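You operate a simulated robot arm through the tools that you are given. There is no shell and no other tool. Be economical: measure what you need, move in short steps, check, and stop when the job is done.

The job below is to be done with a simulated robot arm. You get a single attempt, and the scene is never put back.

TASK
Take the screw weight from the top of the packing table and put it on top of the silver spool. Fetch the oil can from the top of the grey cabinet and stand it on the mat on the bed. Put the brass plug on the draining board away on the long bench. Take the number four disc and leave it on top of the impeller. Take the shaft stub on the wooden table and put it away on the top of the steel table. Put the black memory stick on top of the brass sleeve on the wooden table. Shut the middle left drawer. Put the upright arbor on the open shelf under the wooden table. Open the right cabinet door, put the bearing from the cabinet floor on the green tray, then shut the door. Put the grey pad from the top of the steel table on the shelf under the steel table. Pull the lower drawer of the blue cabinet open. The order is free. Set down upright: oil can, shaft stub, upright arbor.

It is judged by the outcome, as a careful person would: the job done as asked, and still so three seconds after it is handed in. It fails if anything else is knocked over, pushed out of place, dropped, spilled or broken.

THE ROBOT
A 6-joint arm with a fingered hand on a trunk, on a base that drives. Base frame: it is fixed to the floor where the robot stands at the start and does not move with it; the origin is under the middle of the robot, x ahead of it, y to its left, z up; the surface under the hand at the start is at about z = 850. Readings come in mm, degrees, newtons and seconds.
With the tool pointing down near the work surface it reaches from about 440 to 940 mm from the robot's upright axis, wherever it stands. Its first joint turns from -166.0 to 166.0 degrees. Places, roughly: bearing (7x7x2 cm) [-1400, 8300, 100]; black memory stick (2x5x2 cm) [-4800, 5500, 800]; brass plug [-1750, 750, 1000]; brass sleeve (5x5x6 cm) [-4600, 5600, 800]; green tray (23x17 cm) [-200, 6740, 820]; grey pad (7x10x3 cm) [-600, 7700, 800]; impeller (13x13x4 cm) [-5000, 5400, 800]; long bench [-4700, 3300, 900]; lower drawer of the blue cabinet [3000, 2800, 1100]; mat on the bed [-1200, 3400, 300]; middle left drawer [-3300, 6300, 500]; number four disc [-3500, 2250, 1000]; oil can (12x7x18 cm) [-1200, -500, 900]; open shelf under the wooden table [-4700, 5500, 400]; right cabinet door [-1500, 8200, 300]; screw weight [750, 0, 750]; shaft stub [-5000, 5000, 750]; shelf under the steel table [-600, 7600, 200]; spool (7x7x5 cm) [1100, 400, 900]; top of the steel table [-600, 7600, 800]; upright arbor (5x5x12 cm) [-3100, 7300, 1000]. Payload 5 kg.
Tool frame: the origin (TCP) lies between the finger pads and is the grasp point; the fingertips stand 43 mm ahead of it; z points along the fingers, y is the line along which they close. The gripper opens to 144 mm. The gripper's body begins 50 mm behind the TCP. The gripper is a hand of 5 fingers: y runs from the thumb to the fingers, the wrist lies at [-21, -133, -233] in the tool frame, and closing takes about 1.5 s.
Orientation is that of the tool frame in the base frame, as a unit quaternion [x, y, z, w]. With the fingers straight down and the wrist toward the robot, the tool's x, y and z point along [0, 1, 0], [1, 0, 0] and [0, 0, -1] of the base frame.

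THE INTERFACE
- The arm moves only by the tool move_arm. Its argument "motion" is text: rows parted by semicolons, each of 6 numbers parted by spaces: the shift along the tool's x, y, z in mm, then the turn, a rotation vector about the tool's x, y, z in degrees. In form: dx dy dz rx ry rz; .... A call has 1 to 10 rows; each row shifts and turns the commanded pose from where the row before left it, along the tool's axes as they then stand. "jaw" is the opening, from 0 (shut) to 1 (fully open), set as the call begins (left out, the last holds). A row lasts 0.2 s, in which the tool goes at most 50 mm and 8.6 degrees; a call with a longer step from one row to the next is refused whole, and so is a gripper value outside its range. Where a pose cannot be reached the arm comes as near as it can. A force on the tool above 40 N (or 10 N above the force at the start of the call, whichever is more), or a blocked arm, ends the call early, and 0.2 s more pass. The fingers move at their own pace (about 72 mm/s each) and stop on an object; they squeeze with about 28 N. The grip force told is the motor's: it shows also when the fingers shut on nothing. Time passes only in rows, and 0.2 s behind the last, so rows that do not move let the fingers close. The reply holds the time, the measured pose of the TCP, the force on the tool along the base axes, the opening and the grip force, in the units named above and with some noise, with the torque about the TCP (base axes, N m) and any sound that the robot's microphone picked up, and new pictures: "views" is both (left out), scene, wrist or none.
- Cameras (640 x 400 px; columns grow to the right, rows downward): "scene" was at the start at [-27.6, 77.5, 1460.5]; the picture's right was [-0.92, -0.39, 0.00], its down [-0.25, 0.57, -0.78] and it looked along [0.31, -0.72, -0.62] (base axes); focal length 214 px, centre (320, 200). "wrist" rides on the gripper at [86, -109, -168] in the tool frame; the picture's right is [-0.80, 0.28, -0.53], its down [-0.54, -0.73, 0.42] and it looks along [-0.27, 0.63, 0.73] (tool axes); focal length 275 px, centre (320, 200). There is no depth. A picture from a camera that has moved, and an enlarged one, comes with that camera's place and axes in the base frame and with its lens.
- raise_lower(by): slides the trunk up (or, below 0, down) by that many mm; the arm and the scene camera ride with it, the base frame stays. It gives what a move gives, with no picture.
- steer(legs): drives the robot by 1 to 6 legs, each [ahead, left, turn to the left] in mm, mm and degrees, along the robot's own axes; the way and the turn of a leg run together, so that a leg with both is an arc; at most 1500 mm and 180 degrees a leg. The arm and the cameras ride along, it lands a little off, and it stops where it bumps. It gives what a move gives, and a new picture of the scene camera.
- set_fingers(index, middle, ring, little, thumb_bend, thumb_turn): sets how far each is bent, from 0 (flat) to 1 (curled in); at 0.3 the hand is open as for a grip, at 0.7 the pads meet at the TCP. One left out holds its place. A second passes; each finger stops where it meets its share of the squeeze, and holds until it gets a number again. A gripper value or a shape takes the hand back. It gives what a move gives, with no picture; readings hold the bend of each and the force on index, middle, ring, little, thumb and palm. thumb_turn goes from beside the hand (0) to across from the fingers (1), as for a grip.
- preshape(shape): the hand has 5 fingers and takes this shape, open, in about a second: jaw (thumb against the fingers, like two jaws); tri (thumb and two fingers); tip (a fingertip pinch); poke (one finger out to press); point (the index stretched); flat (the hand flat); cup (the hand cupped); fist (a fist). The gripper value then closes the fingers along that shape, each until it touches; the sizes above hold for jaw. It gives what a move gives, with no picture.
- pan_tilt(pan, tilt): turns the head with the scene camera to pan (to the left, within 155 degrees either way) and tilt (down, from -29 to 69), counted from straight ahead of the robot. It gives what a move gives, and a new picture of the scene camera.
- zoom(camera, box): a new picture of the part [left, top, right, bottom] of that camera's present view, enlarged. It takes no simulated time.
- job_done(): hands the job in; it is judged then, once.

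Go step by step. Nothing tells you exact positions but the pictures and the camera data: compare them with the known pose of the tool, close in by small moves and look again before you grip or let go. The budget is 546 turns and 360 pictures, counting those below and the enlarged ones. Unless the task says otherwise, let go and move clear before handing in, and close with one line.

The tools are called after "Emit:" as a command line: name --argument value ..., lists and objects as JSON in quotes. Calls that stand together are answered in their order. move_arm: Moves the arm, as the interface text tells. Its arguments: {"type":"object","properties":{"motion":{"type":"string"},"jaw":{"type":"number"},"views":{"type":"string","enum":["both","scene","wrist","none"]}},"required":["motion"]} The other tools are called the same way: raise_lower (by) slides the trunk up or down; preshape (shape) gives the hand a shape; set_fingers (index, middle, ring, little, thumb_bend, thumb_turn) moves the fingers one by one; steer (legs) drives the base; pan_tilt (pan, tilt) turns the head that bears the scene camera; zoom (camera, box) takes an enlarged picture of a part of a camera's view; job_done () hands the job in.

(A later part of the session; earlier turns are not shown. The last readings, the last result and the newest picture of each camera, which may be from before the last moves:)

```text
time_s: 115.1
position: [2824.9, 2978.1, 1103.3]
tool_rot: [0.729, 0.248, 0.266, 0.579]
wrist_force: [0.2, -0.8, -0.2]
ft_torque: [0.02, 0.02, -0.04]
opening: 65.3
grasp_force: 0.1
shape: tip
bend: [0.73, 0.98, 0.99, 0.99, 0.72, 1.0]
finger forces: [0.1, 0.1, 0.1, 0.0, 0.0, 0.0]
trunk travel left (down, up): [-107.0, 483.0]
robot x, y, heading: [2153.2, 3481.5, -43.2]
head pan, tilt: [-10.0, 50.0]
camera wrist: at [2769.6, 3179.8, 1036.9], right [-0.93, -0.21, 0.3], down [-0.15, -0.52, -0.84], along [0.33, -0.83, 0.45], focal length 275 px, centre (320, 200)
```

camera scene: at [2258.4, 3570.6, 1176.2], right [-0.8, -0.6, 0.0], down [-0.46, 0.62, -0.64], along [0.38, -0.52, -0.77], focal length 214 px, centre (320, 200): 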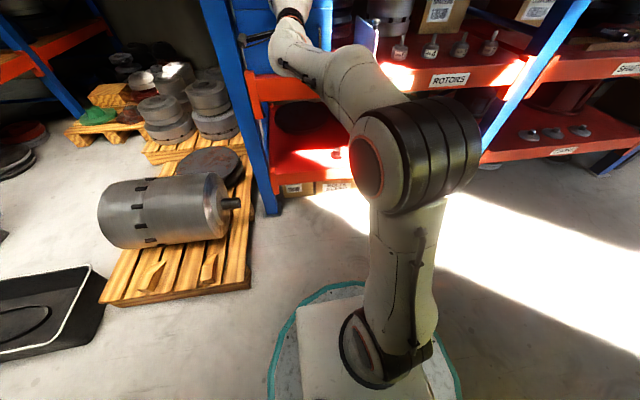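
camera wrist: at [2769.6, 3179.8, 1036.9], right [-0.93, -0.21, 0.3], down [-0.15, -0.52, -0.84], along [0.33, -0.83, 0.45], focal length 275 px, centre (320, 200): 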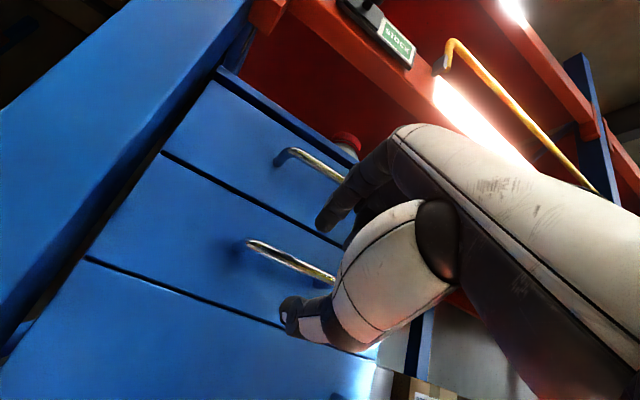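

Emit:
steer --legs '[[35, 0, 0]]'

Emit:
zoom --camera "wrist" --box '[200, 160, 400, 340]'

```text
time_s: 116.0
position: [2850.0, 2955.5, 1102.8]
tool_rot: [0.73, 0.247, 0.266, 0.578]
wrist_force: [-0.3, 0.8, -0.4]
ft_torque: [-0.02, -0.01, 0.0]
opening: 65.5
grasp_force: 0.1
shape: tip
bend: [0.73, 0.98, 0.99, 0.99, 0.72, 1.0]
finger forces: [0.0, 0.0, 0.0, 0.0, 0.0, 0.0]
trunk travel left (down, up): [-107.0, 483.0]
robot x, y, heading: [2174.3, 3453.1, -43.0]
head pan, tilt: [-10.0, 50.0]
camera scene: at [2283.8, 3546.6, 1176.2], right [-0.8, -0.6, 0.0], down [-0.46, 0.62, -0.64], along [0.38, -0.52, -0.77], focal length 214 px, centre (320, 200)
```

scene: 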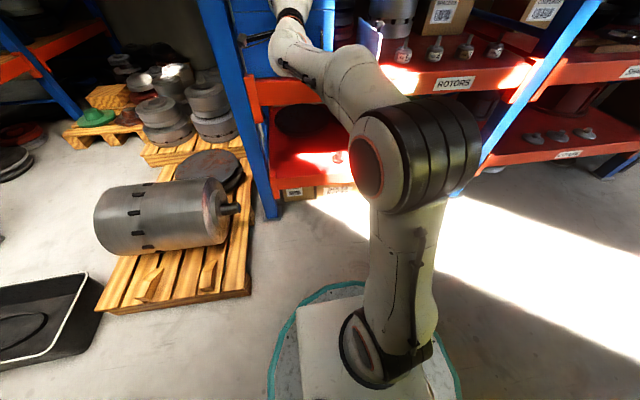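

```text
2.22 times, centred on (300, 250) of wrist
camera zoom: at [2795.1, 3155.9, 1036.7], right [-0.93, -0.21, 0.3], down [-0.15, -0.52, -0.84], along [0.33, -0.83, 0.45], focal length 612 px, centre (364, 89)
```

zoom: 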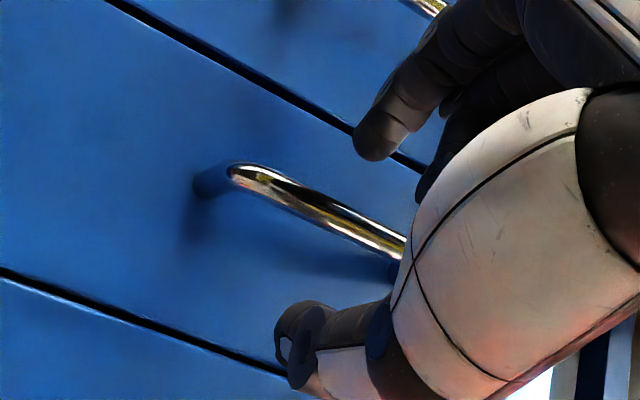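

Emit:
steer --legs '[[15, 0, 0]]'

Emit:
zoom --camera "wrist" --box '[200, 160, 400, 340]'

```text
time_s: 116.7
position: [2860.5, 2944.7, 1102.4]
tool_rot: [0.73, 0.248, 0.266, 0.579]
wrist_force: [-1.6, 0.4, -1.1]
ft_torque: [0.03, 0.03, 0.01]
opening: 65.0
grasp_force: 0.1
shape: tip
bend: [0.73, 0.98, 0.99, 0.99, 0.72, 1.0]
finger forces: [0.0, 0.0, 0.1, 0.0, 0.0, 0.0]
trunk travel left (down, up): [-107.0, 483.0]
robot x, y, heading: [2183.1, 3444.9, -43.5]
head pan, tilt: [-10.0, 50.0]
camera scene: at [2294.6, 3536.3, 1176.2], right [-0.8, -0.6, 0.0], down [-0.46, 0.62, -0.64], along [0.38, -0.52, -0.77], focal length 214 px, centre (320, 200)
```

scene: 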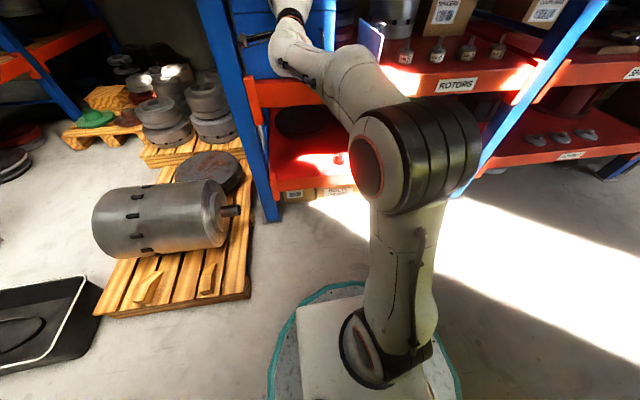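

```text
2.22 times, centred on (300, 250) of wrist
camera zoom: at [2805.9, 3145.6, 1036.7], right [-0.93, -0.21, 0.3], down [-0.15, -0.52, -0.84], along [0.33, -0.83, 0.45], focal length 612 px, centre (364, 89)
```

zoom: 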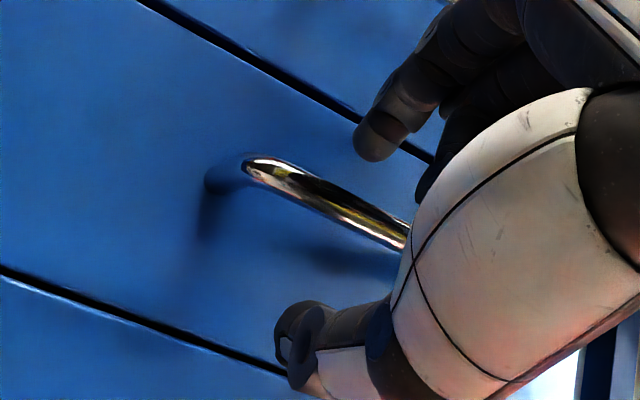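

Emit:
steer --legs '[[22, 0, 0]]'

Emit:
zoom --camera "wrist" --box '[200, 160, 400, 340]'

```text
time_s: 117.6
position: [2865.5, 2940.4, 1116.0]
tool_rot: [0.724, 0.242, 0.272, 0.586]
wrist_force: [-16.8, 11.5, -2.2]
ft_torque: [-0.18, -0.3, -0.18]
opening: 60.5
grasp_force: 0.0
shape: tip
bend: [0.75, 0.98, 0.99, 0.99, 0.72, 1.0]
finger forces: [20.3, 0.0, 0.0, 0.1, 0.0, 0.1]
trunk travel left (down, up): [-107.0, 483.0]
robot x, y, heading: [2194.3, 3435.8, -43.3]
head pan, tilt: [-10.0, 50.0]
stopped in leg 1: the force on the tool passed its limit at 51 N (the readings are from after the stop); the commanded pose is now the measured one
camera scene: at [2303.2, 3527.7, 1176.2], right [-0.8, -0.6, 0.0], down [-0.46, 0.61, -0.64], along [0.38, -0.52, -0.77], focal length 214 px, centre (320, 200)
```

scene: 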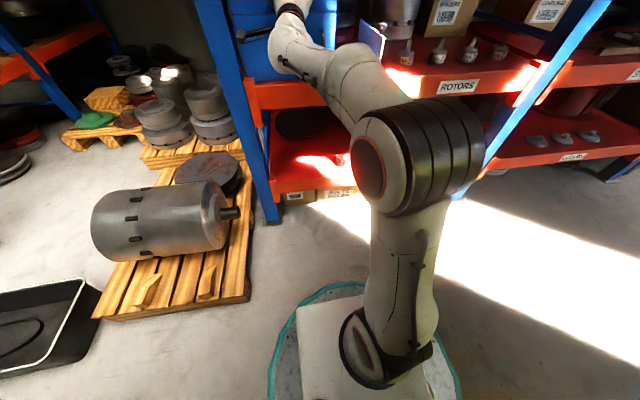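

```text
2.22 times, centred on (300, 250) of wrist
camera zoom: at [2812.0, 3138.6, 1047.0], right [-0.94, -0.21, 0.28], down [-0.13, -0.52, -0.84], along [0.32, -0.83, 0.46], focal length 612 px, centre (364, 89)
```

zoom: 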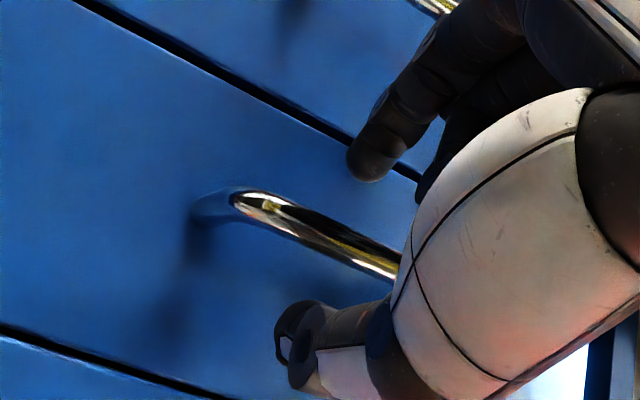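

The index touched the drawer front, so the bar is already within the pinch, about 16 mm low. I back off slightly, lower, then close.

Emit:
steer --legs '[[-10, 0, 0]]'

Emit:
raise_lower --by -15

Emit:
zoom --camera "wrist" --box '[200, 160, 400, 340]'

```text
time_s: 118.3
position: [2860.5, 2944.3, 1113.3]
tool_rot: [0.725, 0.243, 0.271, 0.584]
wrist_force: [0.1, 0.4, -0.5]
ft_torque: [-0.01, -0.03, 0.0]
opening: 64.9
grasp_force: 0.0
shape: tip
bend: [0.73, 0.98, 0.99, 0.99, 0.72, 1.0]
finger forces: [0.0, 0.0, 0.0, 0.0, 0.0, 0.0]
trunk travel left (down, up): [-107.0, 483.0]
robot x, y, heading: [2188.7, 3441.9, -43.3]
head pan, tilt: [-10.0, 50.0]
camera scene: at [2297.8, 3533.3, 1176.3], right [-0.8, -0.6, 0.0], down [-0.46, 0.62, -0.64], along [0.38, -0.52, -0.77], focal length 214 px, centre (320, 200)
```

scene: 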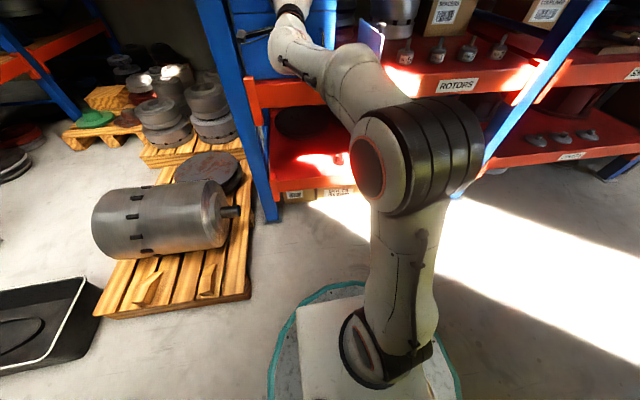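

```text
time_s: 118.9
position: [2861.2, 2944.1, 1098.1]
tool_rot: [0.725, 0.243, 0.271, 0.584]
wrist_force: [0.4, 0.8, 0.5]
ft_torque: [0.01, 0.01, -0.01]
opening: 64.8
grasp_force: 0.1
shape: tip
bend: [0.73, 0.98, 0.99, 0.99, 0.72, 1.0]
finger forces: [0.0, 0.1, 0.0, 0.0, 0.0, 0.1]
trunk travel left (down, up): [-92.0, 498.0]
robot x, y, heading: [2190.4, 3441.3, -43.4]
head pan, tilt: [-10.0, 50.0]
```

```text
2.22 times, centred on (300, 250) of wrist
camera zoom: at [2807.0, 3144.2, 1029.8], right [-0.94, -0.21, 0.28], down [-0.14, -0.52, -0.84], along [0.32, -0.83, 0.46], focal length 612 px, centre (364, 89)
```

zoom: 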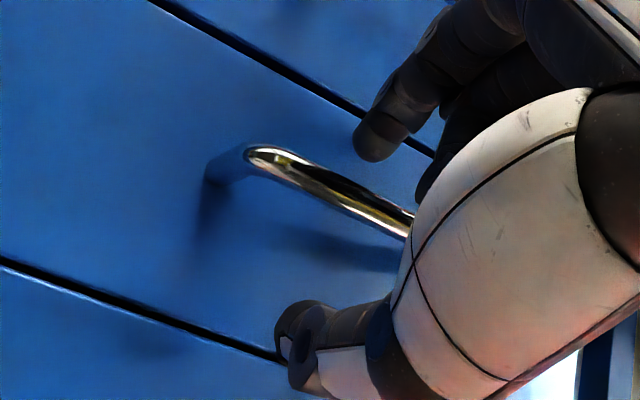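

Now I close the pinch on the bar.

Emit:
move_arm --motion "0 0 0 0 0 0; 0 0 0 0 0 0; 0 0 0 0 0 0; 0 0 0 0 0 0; 0 0 0 0 0 0; 0 0 0 0 0 0; 0 0 0 0 0 0" --jaw 0 --views "none"

Emit:
zoom --camera "wrist" --box '[200, 160, 400, 340]'

```text
time_s: 120.5
position: [2860.4, 2944.3, 1098.4]
tool_rot: [0.725, 0.243, 0.271, 0.585]
wrist_force: [1.8, -1.4, -0.4]
ft_torque: [0.0, -0.02, 0.0]
opening: 0.0
grasp_force: 27.9
shape: tip
bend: [0.7, 1.0, 1.0, 1.0, 0.69, 1.0]
finger forces: [0.4, 0.0, 0.0, 0.0, 0.0, 0.1]
trunk travel left (down, up): [-92.0, 498.0]
robot x, y, heading: [2189.9, 3442.0, -43.6]
head pan, tilt: [-10.0, 50.0]
```

```text
2.22 times, centred on (300, 250) of wrist
camera zoom: at [2807.1, 3143.9, 1029.6], right [-0.94, -0.21, 0.28], down [-0.14, -0.52, -0.84], along [0.32, -0.83, 0.46], focal length 612 px, centre (364, 89)
```

zoom: 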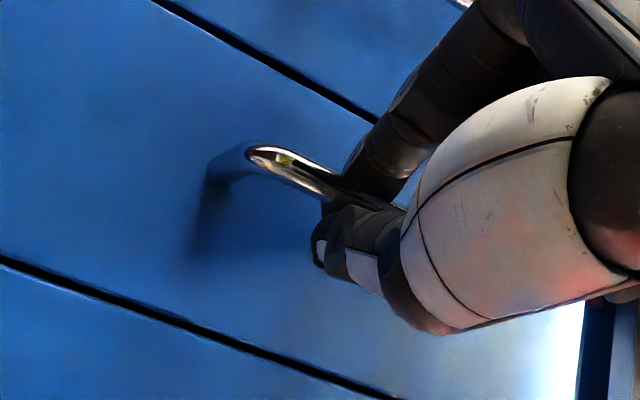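

The fingers closed without squeezing the bar; it may be hooked or just missed. I pull back a little to test.

Emit:
steer --legs '[[-40, 0, 0]]'

Emit:
zoom --camera "wrist" --box '[200, 160, 400, 340]'

```text
time_s: 121.4
position: [2832.7, 2972.4, 1096.9]
tool_rot: [0.725, 0.244, 0.271, 0.584]
wrist_force: [1.0, 0.5, -0.8]
ft_torque: [0.01, 0.0, 0.05]
opening: 0.0
grasp_force: 28.0
shape: tip
bend: [0.7, 1.0, 1.0, 1.0, 0.69, 1.0]
finger forces: [0.6, 0.1, 0.0, 0.0, 0.0, 0.0]
trunk travel left (down, up): [-92.0, 498.0]
robot x, y, heading: [2156.7, 3466.2, -43.4]
head pan, tilt: [-10.0, 50.0]
camera scene: at [2268.8, 3560.9, 1161.2], right [-0.8, -0.6, 0.0], down [-0.46, 0.61, -0.64], along [0.38, -0.52, -0.77], focal length 214 px, centre (320, 200)
```

scene: 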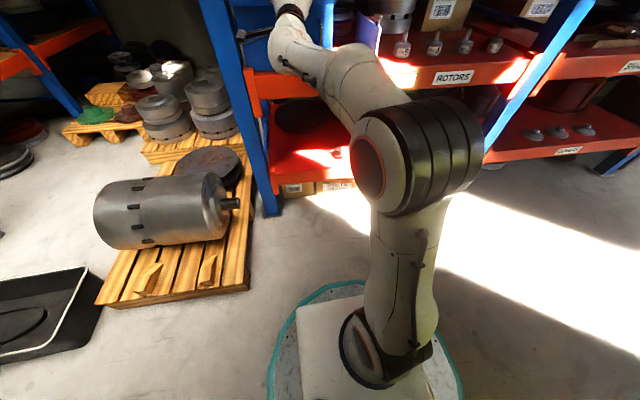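

```text
2.22 times, centred on (300, 250) of wrist
camera zoom: at [2778.2, 3172.0, 1029.5], right [-0.94, -0.21, 0.28], down [-0.14, -0.52, -0.84], along [0.32, -0.83, 0.46], focal length 612 px, centre (364, 89)
```

zoom: 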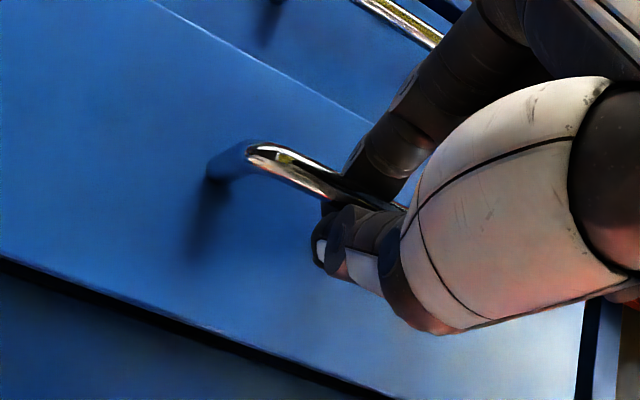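

The drawer is coming along. I keep pulling.

Emit:
steer --legs '[[-130, 0, 0]]'

Emit:
pan_tilt --pan 12 --tilt 12

```text
time_s: 122.7
position: [2739.0, 3061.7, 1098.2]
tool_rot: [0.726, 0.243, 0.271, 0.584]
wrist_force: [3.9, 2.8, -1.2]
ft_torque: [0.0, -0.02, 0.09]
opening: 0.1
grasp_force: 27.6
shape: tip
bend: [0.7, 1.0, 1.0, 1.0, 0.69, 1.0]
finger forces: [1.8, 0.1, 0.1, 0.0, 0.0, 0.1]
trunk travel left (down, up): [-92.0, 498.0]
robot x, y, heading: [2068.9, 3559.6, -43.5]
head pan, tilt: [-10.0, 50.0]
camera scene: at [2174.1, 3650.8, 1161.2], right [-0.8, -0.6, 0.0], down [-0.46, 0.61, -0.64], along [0.38, -0.52, -0.77], focal length 214 px, centre (320, 200)
```

scene: 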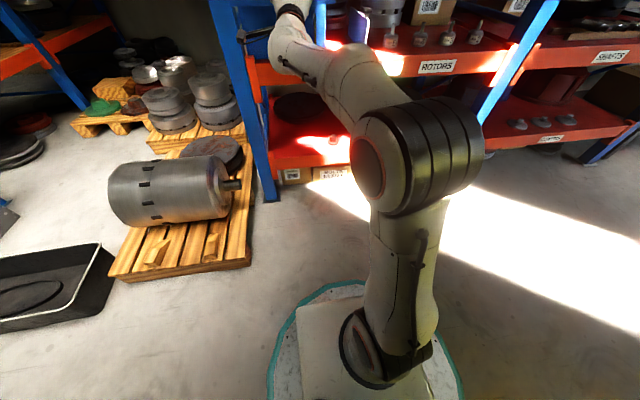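

```text
time_s: 123.8
position: [2738.5, 3061.5, 1096.7]
tool_rot: [0.725, 0.243, 0.271, 0.585]
wrist_force: [3.6, 2.5, 0.0]
ft_torque: [0.03, 0.01, 0.04]
opening: 0.1
grasp_force: 27.8
shape: tip
bend: [0.7, 1.0, 1.0, 1.0, 0.69, 1.0]
finger forces: [1.8, 0.0, 0.1, 0.0, 0.0, 0.1]
trunk travel left (down, up): [-92.0, 498.0]
robot x, y, heading: [2061.8, 3559.0, -43.4]
head pan, tilt: [12.0, 12.0]
camera scene: at [2207.7, 3664.0, 1219.7], right [-0.52, -0.85, 0.0], down [-0.18, 0.11, -0.98], along [0.83, -0.51, -0.21], focal length 214 px, centre (320, 200)
```

scene: 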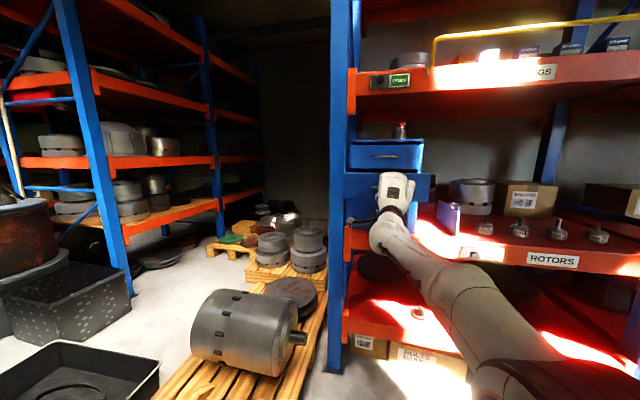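

Emit:
steer --legs '[[-50, 0, 0]]'

Emit:
zoom --camera "scene" --box '[320, 100, 480, 240]'

```text
time_s: 124.7
position: [2700.5, 3095.1, 1098.1]
tool_rot: [0.726, 0.244, 0.272, 0.583]
wrist_force: [1.1, -0.3, -1.2]
ft_torque: [-0.03, 0.02, 0.02]
opening: 0.0
grasp_force: 28.5
shape: tip
bend: [0.7, 1.0, 1.0, 1.0, 0.69, 1.0]
finger forces: [1.0, 0.2, 0.0, 0.0, 0.0, 0.0]
trunk travel left (down, up): [-92.0, 498.0]
robot x, y, heading: [2029.1, 3589.5, -43.5]
head pan, tilt: [12.0, 12.0]
camera scene: at [2170.8, 3698.2, 1219.8], right [-0.52, -0.85, 0.0], down [-0.18, 0.11, -0.98], along [0.83, -0.51, -0.21], focal length 214 px, centre (320, 200)
```

scene: 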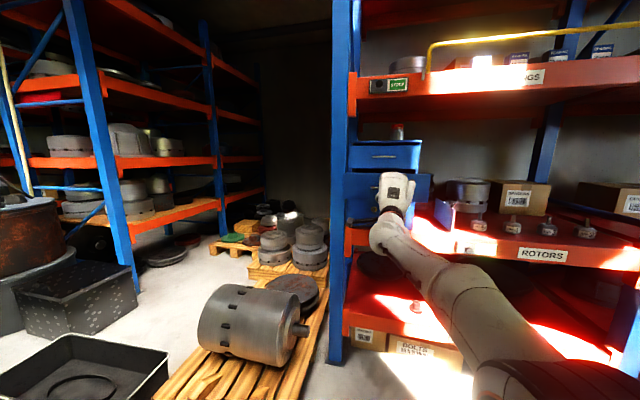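

```text
2.86 times, centred on (400, 170) of scene
camera zoom: at [2170.8, 3698.2, 1219.8], right [-0.52, -0.85, 0.0], down [-0.18, 0.11, -0.98], along [0.83, -0.51, -0.21], focal length 613 px, centre (91, 286)
```

zoom: 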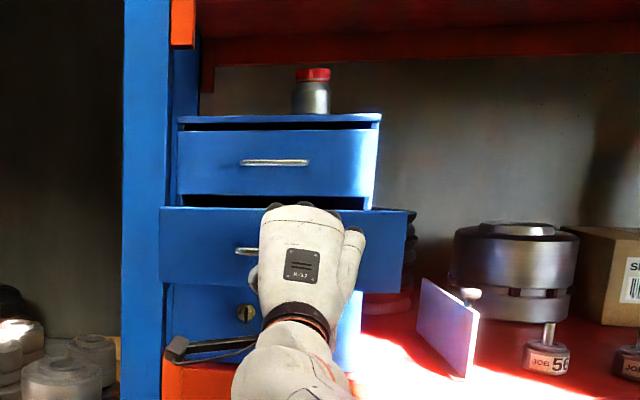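

The drawer stands well open (~220 mm). I release and back away.

Emit:
move_arm --motion "0 0 0 0 0 0; 0 0 0 0 0 0; 0 0 0 0 0 0; 0 0 0 0 0 0" --jaw 0.5 --views "none"

Emit:
steer --legs '[[-200, 0, 0]]'

```text
time_s: 125.7
position: [2700.4, 3095.9, 1098.4]
tool_rot: [0.726, 0.243, 0.271, 0.584]
wrist_force: [0.1, 0.6, 0.0]
ft_torque: [-0.02, 0.0, -0.03]
opening: 71.6
grasp_force: 0.2
shape: tip
bend: [0.73, 0.98, 0.99, 0.99, 0.7, 1.0]
finger forces: [0.2, 0.1, 0.0, 0.0, 0.0, 0.0]
trunk travel left (down, up): [-92.0, 498.0]
robot x, y, heading: [2029.3, 3590.7, -43.4]
head pan, tilt: [12.0, 12.0]
```

```text
time_s: 127.3
position: [2554.3, 3233.6, 1098.1]
tool_rot: [0.726, 0.243, 0.272, 0.584]
wrist_force: [0.0, -0.1, 0.1]
ft_torque: [-0.01, 0.0, -0.03]
opening: 71.8
grasp_force: 0.0
shape: tip
bend: [0.73, 0.98, 0.99, 0.99, 0.7, 1.0]
finger forces: [0.0, 0.0, 0.0, 0.0, 0.0, 0.0]
trunk travel left (down, up): [-92.0, 498.0]
robot x, y, heading: [1885.3, 3730.7, -43.2]
head pan, tilt: [12.0, 12.0]
camera scene: at [2024.7, 3836.4, 1219.8], right [-0.52, -0.85, 0.0], down [-0.18, 0.11, -0.98], along [0.83, -0.51, -0.21], focal length 214 px, centre (320, 200)
```

scene: 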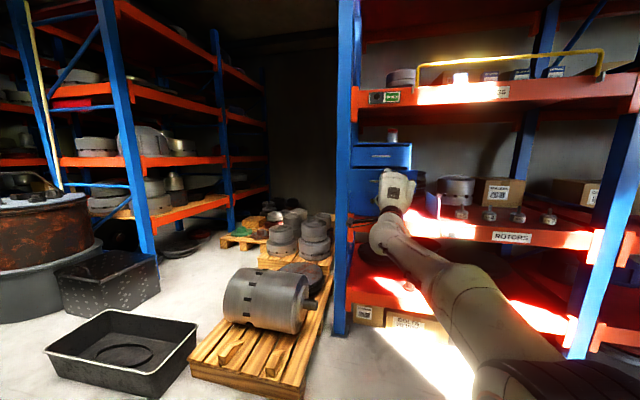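

Drawer done. I restore the hand to pointing down with a higher trunk before travelling.

Emit:
raise_lower --by 250

Emit:
move_arm --motion "0 0 -20 8.4 0 0; 0 0 -20 8.4 0 0; 0 0 -20 8.4 0 0; 0 0 0 8.4 0 0; 0 0 0 8.4 0 0; 0 0 0 8.4 0 0; 0 0 0 8.4 0 0; 0 0 0 8.4 0 0; 0 0 0 8.4 0 0; 0 0 0 3.3 0 0" --jaw 1 --views "none"

```text
time_s: 129.9
position: [2553.5, 3233.4, 1348.3]
tool_rot: [0.726, 0.243, 0.271, 0.584]
wrist_force: [0.2, -0.7, 0.1]
ft_torque: [0.0, -0.04, 0.0]
opening: 71.6
grasp_force: 0.0
shape: tip
bend: [0.73, 0.98, 0.99, 0.99, 0.7, 1.0]
finger forces: [0.1, 0.0, 0.1, 0.0, 0.0, 0.0]
trunk travel left (down, up): [-342.0, 248.0]
robot x, y, heading: [1880.4, 3731.0, -43.3]
head pan, tilt: [12.0, 12.0]
```

```text
time_s: 132.1
position: [2467.7, 3324.0, 1281.1]
tool_rot: [0.932, 0.359, 0.055, -0.011]
wrist_force: [0.2, -0.8, -0.4]
ft_torque: [0.01, 0.0, 0.01]
opening: 144.0
grasp_force: 0.0
shape: tip
bend: [0.3, 0.98, 0.99, 0.99, 0.3, 0.97]
finger forces: [0.0, 0.0, 0.0, 0.0, 0.0, 0.0]
out of reach, approached as far as the arm can: row 7, 8, 9, 10
trunk travel left (down, up): [-342.0, 248.0]
robot x, y, heading: [1881.3, 3729.8, -43.4]
head pan, tilt: [12.0, 12.0]
```

Emit:
move_arm --motion "0 20 -45 0 -3 0; 0 20 -45 0 -3.3 0; 0 0 -45 0 0 -4.4; 0 0 -45 0 0 0; 0 -40 -20 0 0 0; 0 -40 0 0 0 0; 0 -40 0 0 0 0; 0 -30 30 0 0 0; 0 -30 30 0 0 0; 0 0 0 0 0 0" --views "none"

```text
time_s: 134.3
position: [2296.0, 3491.9, 1278.8]
tool_rot: [0.919, 0.395, 0.004, 0.011]
wrist_force: [-0.2, 0.5, 0.1]
ft_torque: [-0.02, 0.0, -0.05]
opening: 144.2
grasp_force: 0.0
shape: tip
bend: [0.3, 0.98, 0.99, 0.99, 0.3, 0.97]
finger forces: [0.0, 0.0, 0.0, 0.0, 0.1, 0.1]
out of reach, approached as far as the arm can: row 1, 2, 3, 4
trunk travel left (down, up): [-342.0, 248.0]
robot x, y, heading: [1883.6, 3730.6, -43.5]
head pan, tilt: [12.0, 12.0]
```

Arm is free and tucked. I drive back along the aisle.

Emit:
move_arm --motion "-40 -5 0 0 0 0; -40 -5 0 0 0 0; -30 0 0 0 0 0; 0 0 0 0 0 0" --views "none"

Emit:
steer --legs '[[100, -1500, 0], [100, -1000, 0]]'

Emit:
pan_tilt --pan -115 --tilt 20

Emit:
pan_tilt --pan -150 --tilt 20

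```text
time_s: 135.3
position: [2211.9, 3418.6, 1278.7]
tool_rot: [0.919, 0.395, 0.003, 0.011]
wrist_force: [0.1, 0.5, 0.1]
ft_torque: [0.03, -0.01, -0.02]
opening: 144.0
grasp_force: 0.1
shape: tip
bend: [0.3, 0.98, 0.99, 0.99, 0.3, 0.98]
finger forces: [0.1, 0.1, 0.1, 0.0, 0.0, 0.1]
trunk travel left (down, up): [-342.0, 248.0]
robot x, y, heading: [1881.3, 3726.8, -43.0]
head pan, tilt: [12.0, 12.0]
```

```text
refused: leg 1 is longer than a leg can be; nothing moved
```

```text
time_s: 137.3
position: [2213.0, 3417.8, 1277.0]
tool_rot: [0.919, 0.394, 0.004, 0.01]
wrist_force: [-0.8, 0.1, -0.8]
ft_torque: [-0.01, 0.04, 0.0]
opening: 143.8
grasp_force: 0.1
shape: tip
bend: [0.3, 0.98, 0.99, 0.99, 0.3, 0.98]
finger forces: [0.0, 0.0, 0.1, 0.0, 0.0, 0.0]
trunk travel left (down, up): [-342.0, 248.0]
robot x, y, heading: [1883.2, 3733.6, -43.4]
head pan, tilt: [-115.0, 20.0]
camera scene: at [1858.5, 3850.8, 1456.8], right [-0.37, 0.93, 0.0], down [0.32, 0.13, -0.94], along [-0.87, -0.35, -0.34], focal length 214 px, centre (320, 200)
```

scene: 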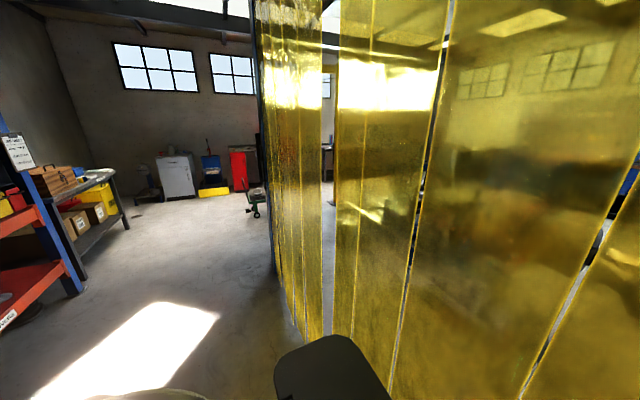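

```text
time_s: 138.3
position: [2211.7, 3418.1, 1276.7]
tool_rot: [0.919, 0.394, 0.003, 0.01]
wrist_force: [-0.1, -0.6, -0.2]
ft_torque: [0.0, 0.03, 0.01]
opening: 144.0
grasp_force: 0.0
shape: tip
bend: [0.3, 0.98, 0.99, 0.99, 0.3, 0.98]
finger forces: [0.1, 0.0, 0.0, 0.0, 0.0, 0.0]
trunk travel left (down, up): [-342.0, 248.0]
robot x, y, heading: [1886.5, 3732.5, -43.5]
head pan, tilt: [-150.0, 20.0]
camera scene: at [1854.5, 3906.6, 1456.8], right [0.23, 0.97, 0.0], down [0.33, -0.08, -0.94], along [-0.91, 0.22, -0.34], focal length 214 px, centre (320, 200)
```

scene: 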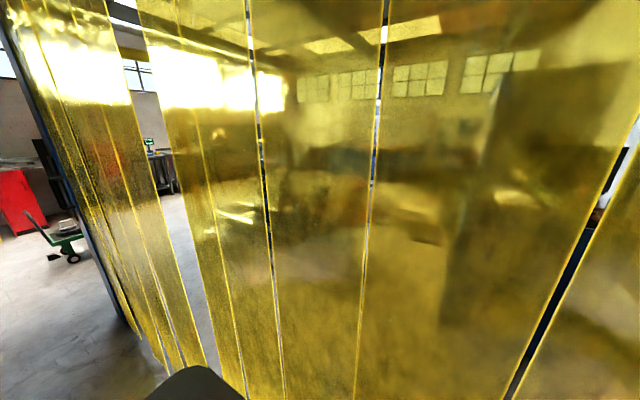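

I see the grey cabinet at the far wall. I go forward a bit, then back along the aisle.

Emit:
steer --legs '[[200, 0, 0], [0, -1500, 0], [0, -1300, 0]]'

Emit:
pan_tilt --pan -115 --tilt 20

```text
time_s: 153.2
position: [419.1, 1240.6, 1277.8]
tool_rot: [0.921, 0.39, 0.004, 0.009]
wrist_force: [-0.3, 0.3, -0.5]
ft_torque: [-0.01, -0.02, -0.02]
opening: 143.9
grasp_force: 0.0
shape: tip
bend: [0.3, 0.98, 0.99, 0.99, 0.3, 0.98]
finger forces: [0.0, 0.0, 0.0, 0.1, 0.1, 0.0]
trunk travel left (down, up): [-342.0, 248.0]
robot x, y, heading: [94.1, 1552.3, -44.0]
head pan, tilt: [-150.0, 20.0]
camera scene: at [66.8, 1732.7, 1456.8], right [0.24, 0.97, 0.0], down [0.33, -0.08, -0.94], along [-0.91, 0.23, -0.34], focal length 214 px, centre (320, 200)
```

scene: 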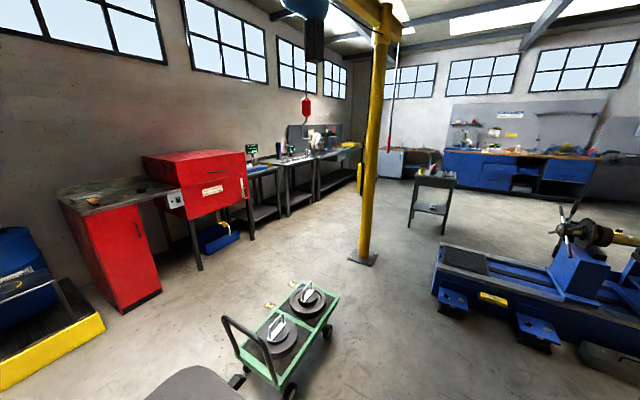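

```text
time_s: 154.2
position: [418.7, 1239.7, 1277.0]
tool_rot: [0.921, 0.39, 0.003, 0.01]
wrist_force: [0.2, -0.7, -0.6]
ft_torque: [0.0, -0.01, -0.01]
opening: 143.9
grasp_force: 0.0
shape: tip
bend: [0.3, 0.98, 0.99, 0.99, 0.3, 0.98]
finger forces: [0.1, 0.1, 0.1, 0.1, 0.0, 0.1]
trunk travel left (down, up): [-342.0, 248.0]
robot x, y, heading: [95.1, 1558.6, -44.2]
head pan, tilt: [-115.0, 20.0]
camera scene: at [70.2, 1676.8, 1456.8], right [-0.36, 0.93, 0.0], down [0.32, 0.12, -0.94], along [-0.88, -0.34, -0.34], focal length 214 px, centre (320, 200)
```

scene: 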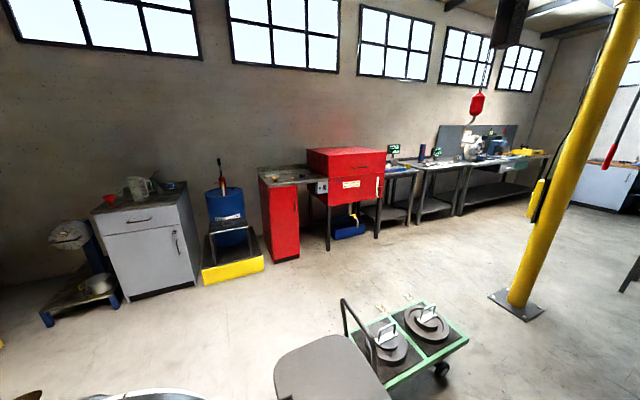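

Emit:
zoom --camera "scene" --box '[80, 150, 220, 270]'

Emit:
zoom --camera "scene" --box '[250, 130, 400, 270]'

```text
3.33 times, centred on (150, 210) of scene
camera zoom: at [70.2, 1676.8, 1456.8], right [-0.36, 0.93, 0.0], down [0.32, 0.12, -0.94], along [-0.88, -0.34, -0.34], focal length 715 px, centre (887, 167)
```

zoom: 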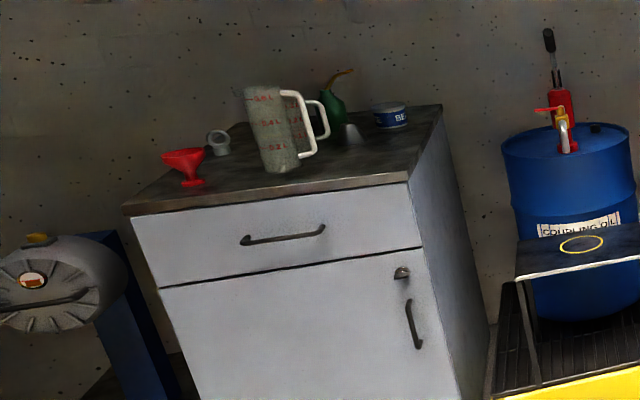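

```text
2.86 times, centred on (325, 200) of scene
camera zoom: at [70.2, 1676.8, 1456.8], right [-0.36, 0.93, 0.0], down [0.32, 0.12, -0.94], along [-0.88, -0.34, -0.34], focal length 613 px, centre (306, 200)
```

zoom: 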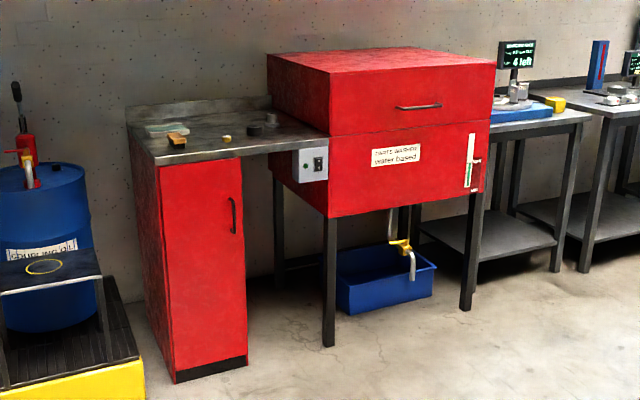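

The oil can is the green one behind the jugs on the grey cabinet, near (-1110, -330). I turn and drive toward the cabinet, stopping short to look.

Emit:
steer --legs '[[0, 0, -92.3], [900, 540, 0]]'

Emit:
pan_tilt --pan 12 --tilt 30

```text
time_s: 163.4
position: [-490.9, 222.0, 1277.0]
tool_rot: [0.92, -0.391, -0.004, 0.009]
wrist_force: [0.2, 0.2, -0.3]
ft_torque: [-0.01, 0.02, 0.04]
opening: 143.9
grasp_force: 0.0
shape: tip
bend: [0.3, 0.98, 0.99, 0.99, 0.3, 0.98]
finger forces: [0.0, 0.1, 0.1, 0.0, 0.0, 0.0]
trunk travel left (down, up): [-342.0, 248.0]
robot x, y, heading: [-165.9, 537.2, -135.8]
head pan, tilt: [-115.0, 20.0]
camera scene: at [-45.8, 556.0, 1456.8], right [0.94, 0.33, 0.0], down [0.11, -0.32, -0.94], along [-0.31, 0.89, -0.34], focal length 214 px, centre (320, 200)
```

scene: 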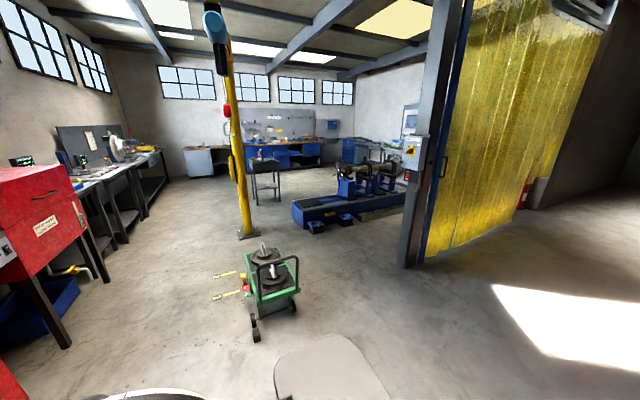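

```text
time_s: 165.5
position: [-491.7, 222.5, 1277.8]
tool_rot: [0.921, -0.39, -0.004, 0.009]
wrist_force: [-0.6, 0.1, -0.8]
ft_torque: [0.01, 0.04, -0.01]
opening: 144.0
grasp_force: 0.1
shape: tip
bend: [0.3, 0.98, 0.99, 0.99, 0.3, 0.98]
finger forces: [0.0, 0.0, 0.0, 0.0, 0.0, 0.0]
trunk travel left (down, up): [-342.0, 248.0]
robot x, y, heading: [-165.6, 541.0, -135.8]
head pan, tilt: [12.0, 30.0]
camera scene: at [-65.8, 392.9, 1440.8], right [-0.83, 0.56, 0.0], down [0.28, 0.41, -0.87], along [-0.48, -0.72, -0.5], focal length 214 px, centre (320, 200)
```

scene: 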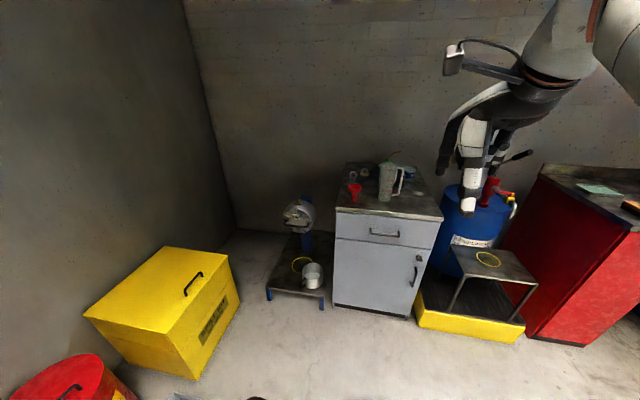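

Emit:
zoom --camera "scene" --box '[320, 140, 450, 230]'

```text
4.44 times, centred on (385, 185) of scene
camera zoom: at [-65.8, 392.9, 1440.8], right [-0.83, 0.56, 0.0], down [0.28, 0.41, -0.87], along [-0.48, -0.72, -0.5], focal length 953 px, centre (31, 267)
```

zoom: 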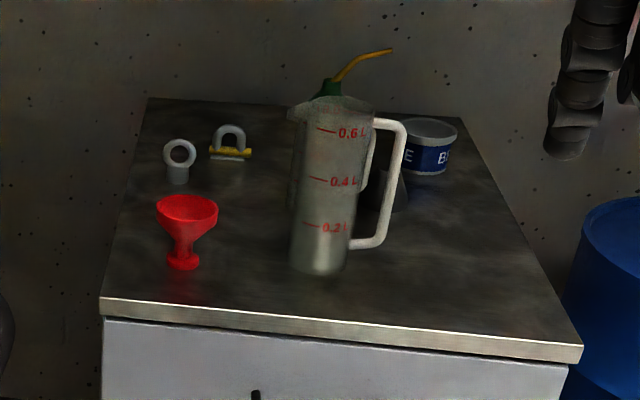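

I raise the trunk fully and come closer for a better look at the oil can behind the jug.

Emit:
raise_lower --by 245

Emit:
steer --legs '[[230, 0, 0]]'

Emit:
pan_tilt --pan -5 --tilt 40

```text
time_s: 168.1
position: [-491.9, 221.5, 1522.5]
tool_rot: [0.92, -0.391, -0.005, 0.009]
wrist_force: [0.3, 0.2, 0.8]
ft_torque: [-0.03, -0.02, 0.03]
opening: 144.0
grasp_force: 0.1
shape: tip
bend: [0.3, 0.98, 0.99, 0.99, 0.3, 0.98]
finger forces: [0.1, 0.0, 0.0, 0.0, 0.1, 0.1]
trunk travel left (down, up): [-587.0, 3.0]
robot x, y, heading: [-163.1, 542.2, -136.0]
head pan, tilt: [12.0, 30.0]
```

```text
time_s: 169.8
position: [-656.9, 61.3, 1521.3]
tool_rot: [0.92, -0.391, -0.005, 0.009]
wrist_force: [-0.8, -0.2, 0.0]
ft_torque: [0.03, -0.05, 0.03]
opening: 143.9
grasp_force: 0.2
shape: tip
bend: [0.3, 0.98, 0.99, 0.99, 0.3, 0.98]
finger forces: [0.0, 0.1, 0.1, 0.1, 0.0, 0.1]
trunk travel left (down, up): [-587.0, 3.0]
robot x, y, heading: [-329.5, 378.4, -135.7]
head pan, tilt: [12.0, 30.0]
camera scene: at [-231.1, 232.7, 1685.7], right [-0.83, 0.56, 0.0], down [0.28, 0.42, -0.87], along [-0.48, -0.72, -0.5], focal length 214 px, centre (320, 200)
```

scene: 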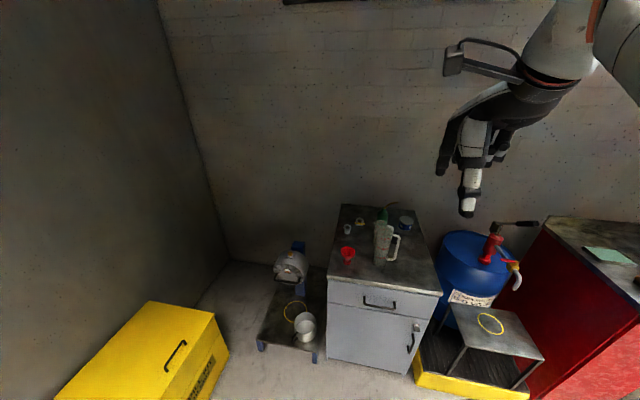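

```text
time_s: 170.6
position: [-656.1, 63.9, 1522.6]
tool_rot: [0.921, -0.39, -0.005, 0.009]
wrist_force: [0.5, 0.2, -1.0]
ft_torque: [0.02, -0.01, 0.01]
opening: 143.7
grasp_force: 0.1
shape: tip
bend: [0.3, 0.98, 0.99, 0.99, 0.3, 0.98]
finger forces: [0.1, 0.1, 0.0, 0.0, 0.0, 0.0]
trunk travel left (down, up): [-587.0, 3.0]
robot x, y, heading: [-332.4, 374.6, -135.8]
head pan, tilt: [-5.0, 40.0]
camera scene: at [-245.9, 254.8, 1670.4], right [-0.63, 0.78, 0.0], down [0.5, 0.41, -0.77], along [-0.59, -0.48, -0.64], focal length 214 px, centre (320, 200)
```

scene: 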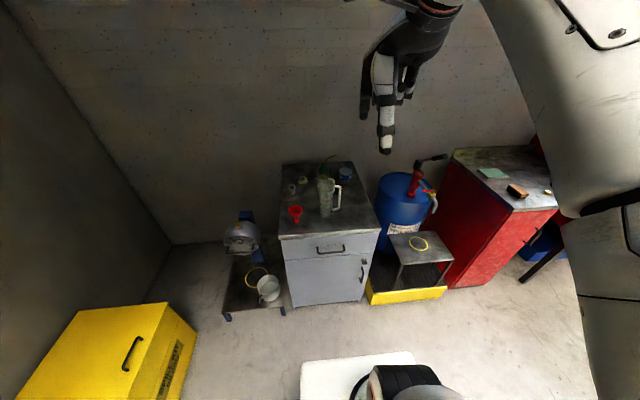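

Emit:
zoom --camera "scene" --box '[270, 145, 390, 245]'

```text
4.00 times, centred on (330, 195) of scene
camera zoom: at [-245.9, 254.8, 1670.4], right [-0.63, 0.78, 0.0], down [0.5, 0.41, -0.77], along [-0.59, -0.48, -0.64], focal length 858 px, centre (280, 220)
```

zoom: 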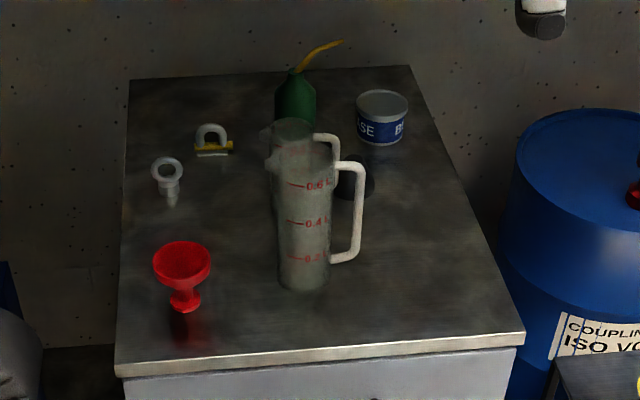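

The cabinet top is about z 845 and the can stands near (-1221, -508), well behind the jugs. I plan a fingertip pinch of its neck from above; first drive closer.

Emit:
steer --legs '[[370, 10, 0]]'

Emit:
zoom --camera "scene" --box '[250, 170, 410, 290]'

```text
time_s: 173.0
position: [-915.8, -202.2, 1520.3]
tool_rot: [0.92, -0.391, -0.004, 0.009]
wrist_force: [-0.5, -0.4, 0.0]
ft_torque: [0.02, -0.06, 0.01]
opening: 144.1
grasp_force: 0.0
shape: tip
bend: [0.3, 0.98, 0.99, 0.99, 0.3, 0.98]
finger forces: [0.1, 0.1, 0.0, 0.0, 0.0, 0.0]
trunk travel left (down, up): [-587.0, 3.0]
robot x, y, heading: [-591.1, 109.3, -135.9]
head pan, tilt: [-5.0, 40.0]
camera scene: at [-505.4, -10.0, 1670.4], right [-0.63, 0.78, 0.0], down [0.5, 0.4, -0.77], along [-0.6, -0.48, -0.64], focal length 214 px, centre (320, 200)
```

scene: 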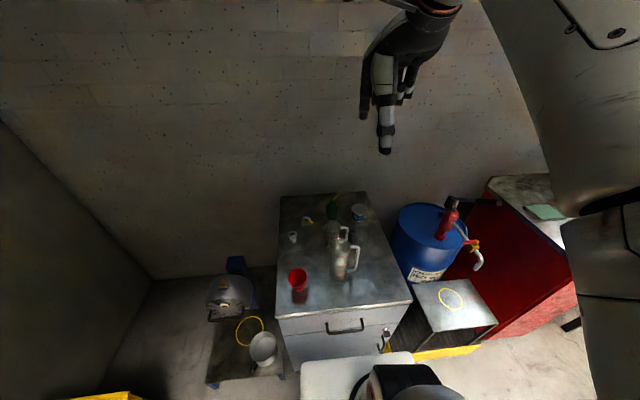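

```text
3.33 times, centred on (330, 230) of scene
camera zoom: at [-505.4, -10.0, 1670.4], right [-0.63, 0.78, 0.0], down [0.5, 0.4, -0.77], along [-0.6, -0.48, -0.64], focal length 715 px, centre (287, 100)
```

zoom: 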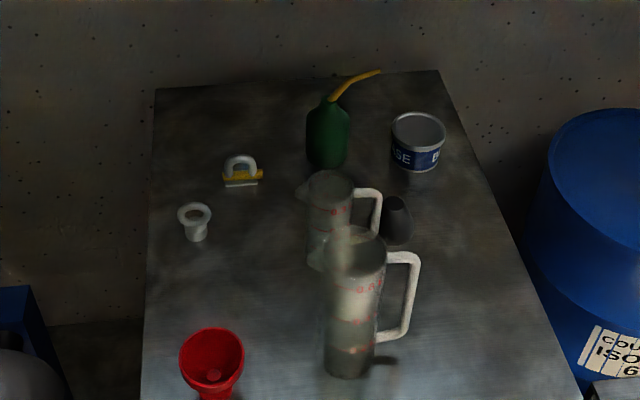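

The neck sits at about (-1204, -484, 974). I move the hand above it.

Emit:
move_arm --motion "0 30 38 0 0 0; 0 30 38 0 0 0; 0 30 38 0 0 0; 0 30 38 0 0 0; 0 30 38 0 0 0; 0 30 38 0 0 0; 0 30 38 0 0 0; 0 30 38 0 0 0; 0 40 10 0 0 0; 0 40 10 0 0 0" --jaw 0.4 --views "none"

Emit:
move_arm --motion "0 40 20 0 0 0; 0 40 20 0 0 0; 0 0 0 0 0 0"

```text
time_s: 175.2
position: [-1151.4, -428.3, 1203.9]
tool_rot: [0.92, -0.391, -0.005, 0.008]
wrist_force: [-0.3, 0.7, -0.3]
ft_torque: [0.04, -0.02, 0.01]
opening: 58.0
grasp_force: 0.0
shape: tip
bend: [0.73, 0.98, 0.99, 0.99, 0.73, 1.0]
finger forces: [0.0, 0.1, 0.0, 0.1, 0.0, 0.0]
trunk travel left (down, up): [-587.0, 3.0]
robot x, y, heading: [-589.3, 114.6, -136.4]
head pan, tilt: [-5.0, 40.0]
```

```text
time_s: 176.0
position: [-1209.0, -484.3, 1166.8]
tool_rot: [0.92, -0.391, -0.005, 0.01]
wrist_force: [0.1, -0.4, -0.3]
ft_torque: [0.0, 0.01, -0.02]
opening: 58.2
grasp_force: 0.0
shape: tip
bend: [0.73, 0.98, 0.99, 0.99, 0.73, 1.0]
finger forces: [0.0, 0.0, 0.0, 0.0, 0.0, 0.0]
trunk travel left (down, up): [-587.0, 3.0]
robot x, y, heading: [-589.4, 113.9, -135.9]
head pan, tilt: [-5.0, 40.0]
camera scene: at [-504.6, -9.2, 1670.5], right [-0.63, 0.78, 0.0], down [0.5, 0.4, -0.77], along [-0.6, -0.48, -0.64], focal length 214 px, centre (320, 200)
camera wrist: at [-1068.3, -467.9, 1331.4], right [-0.75, 0.38, 0.54], down [0.14, 0.89, -0.44], along [-0.65, -0.25, -0.72], focal length 275 px, centre (320, 200)
```

scene: 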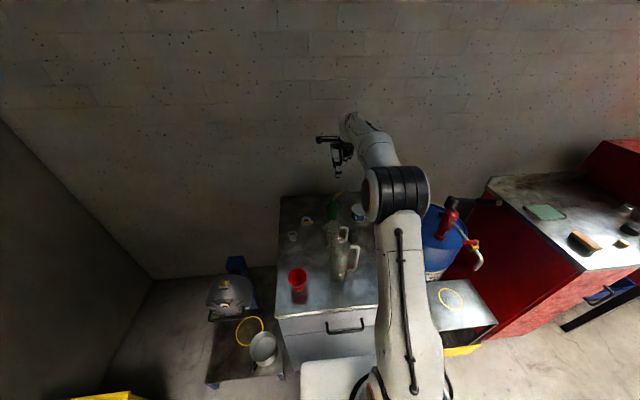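
wrist: 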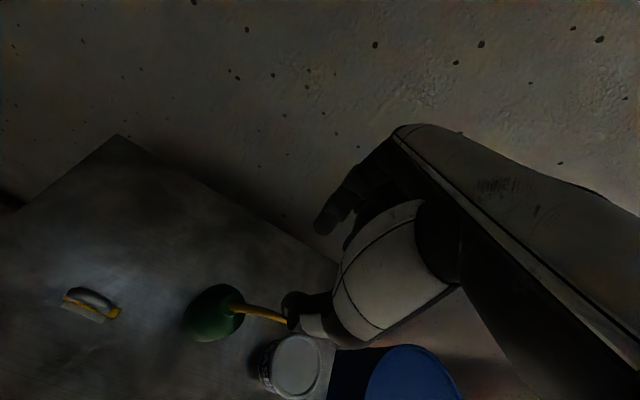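

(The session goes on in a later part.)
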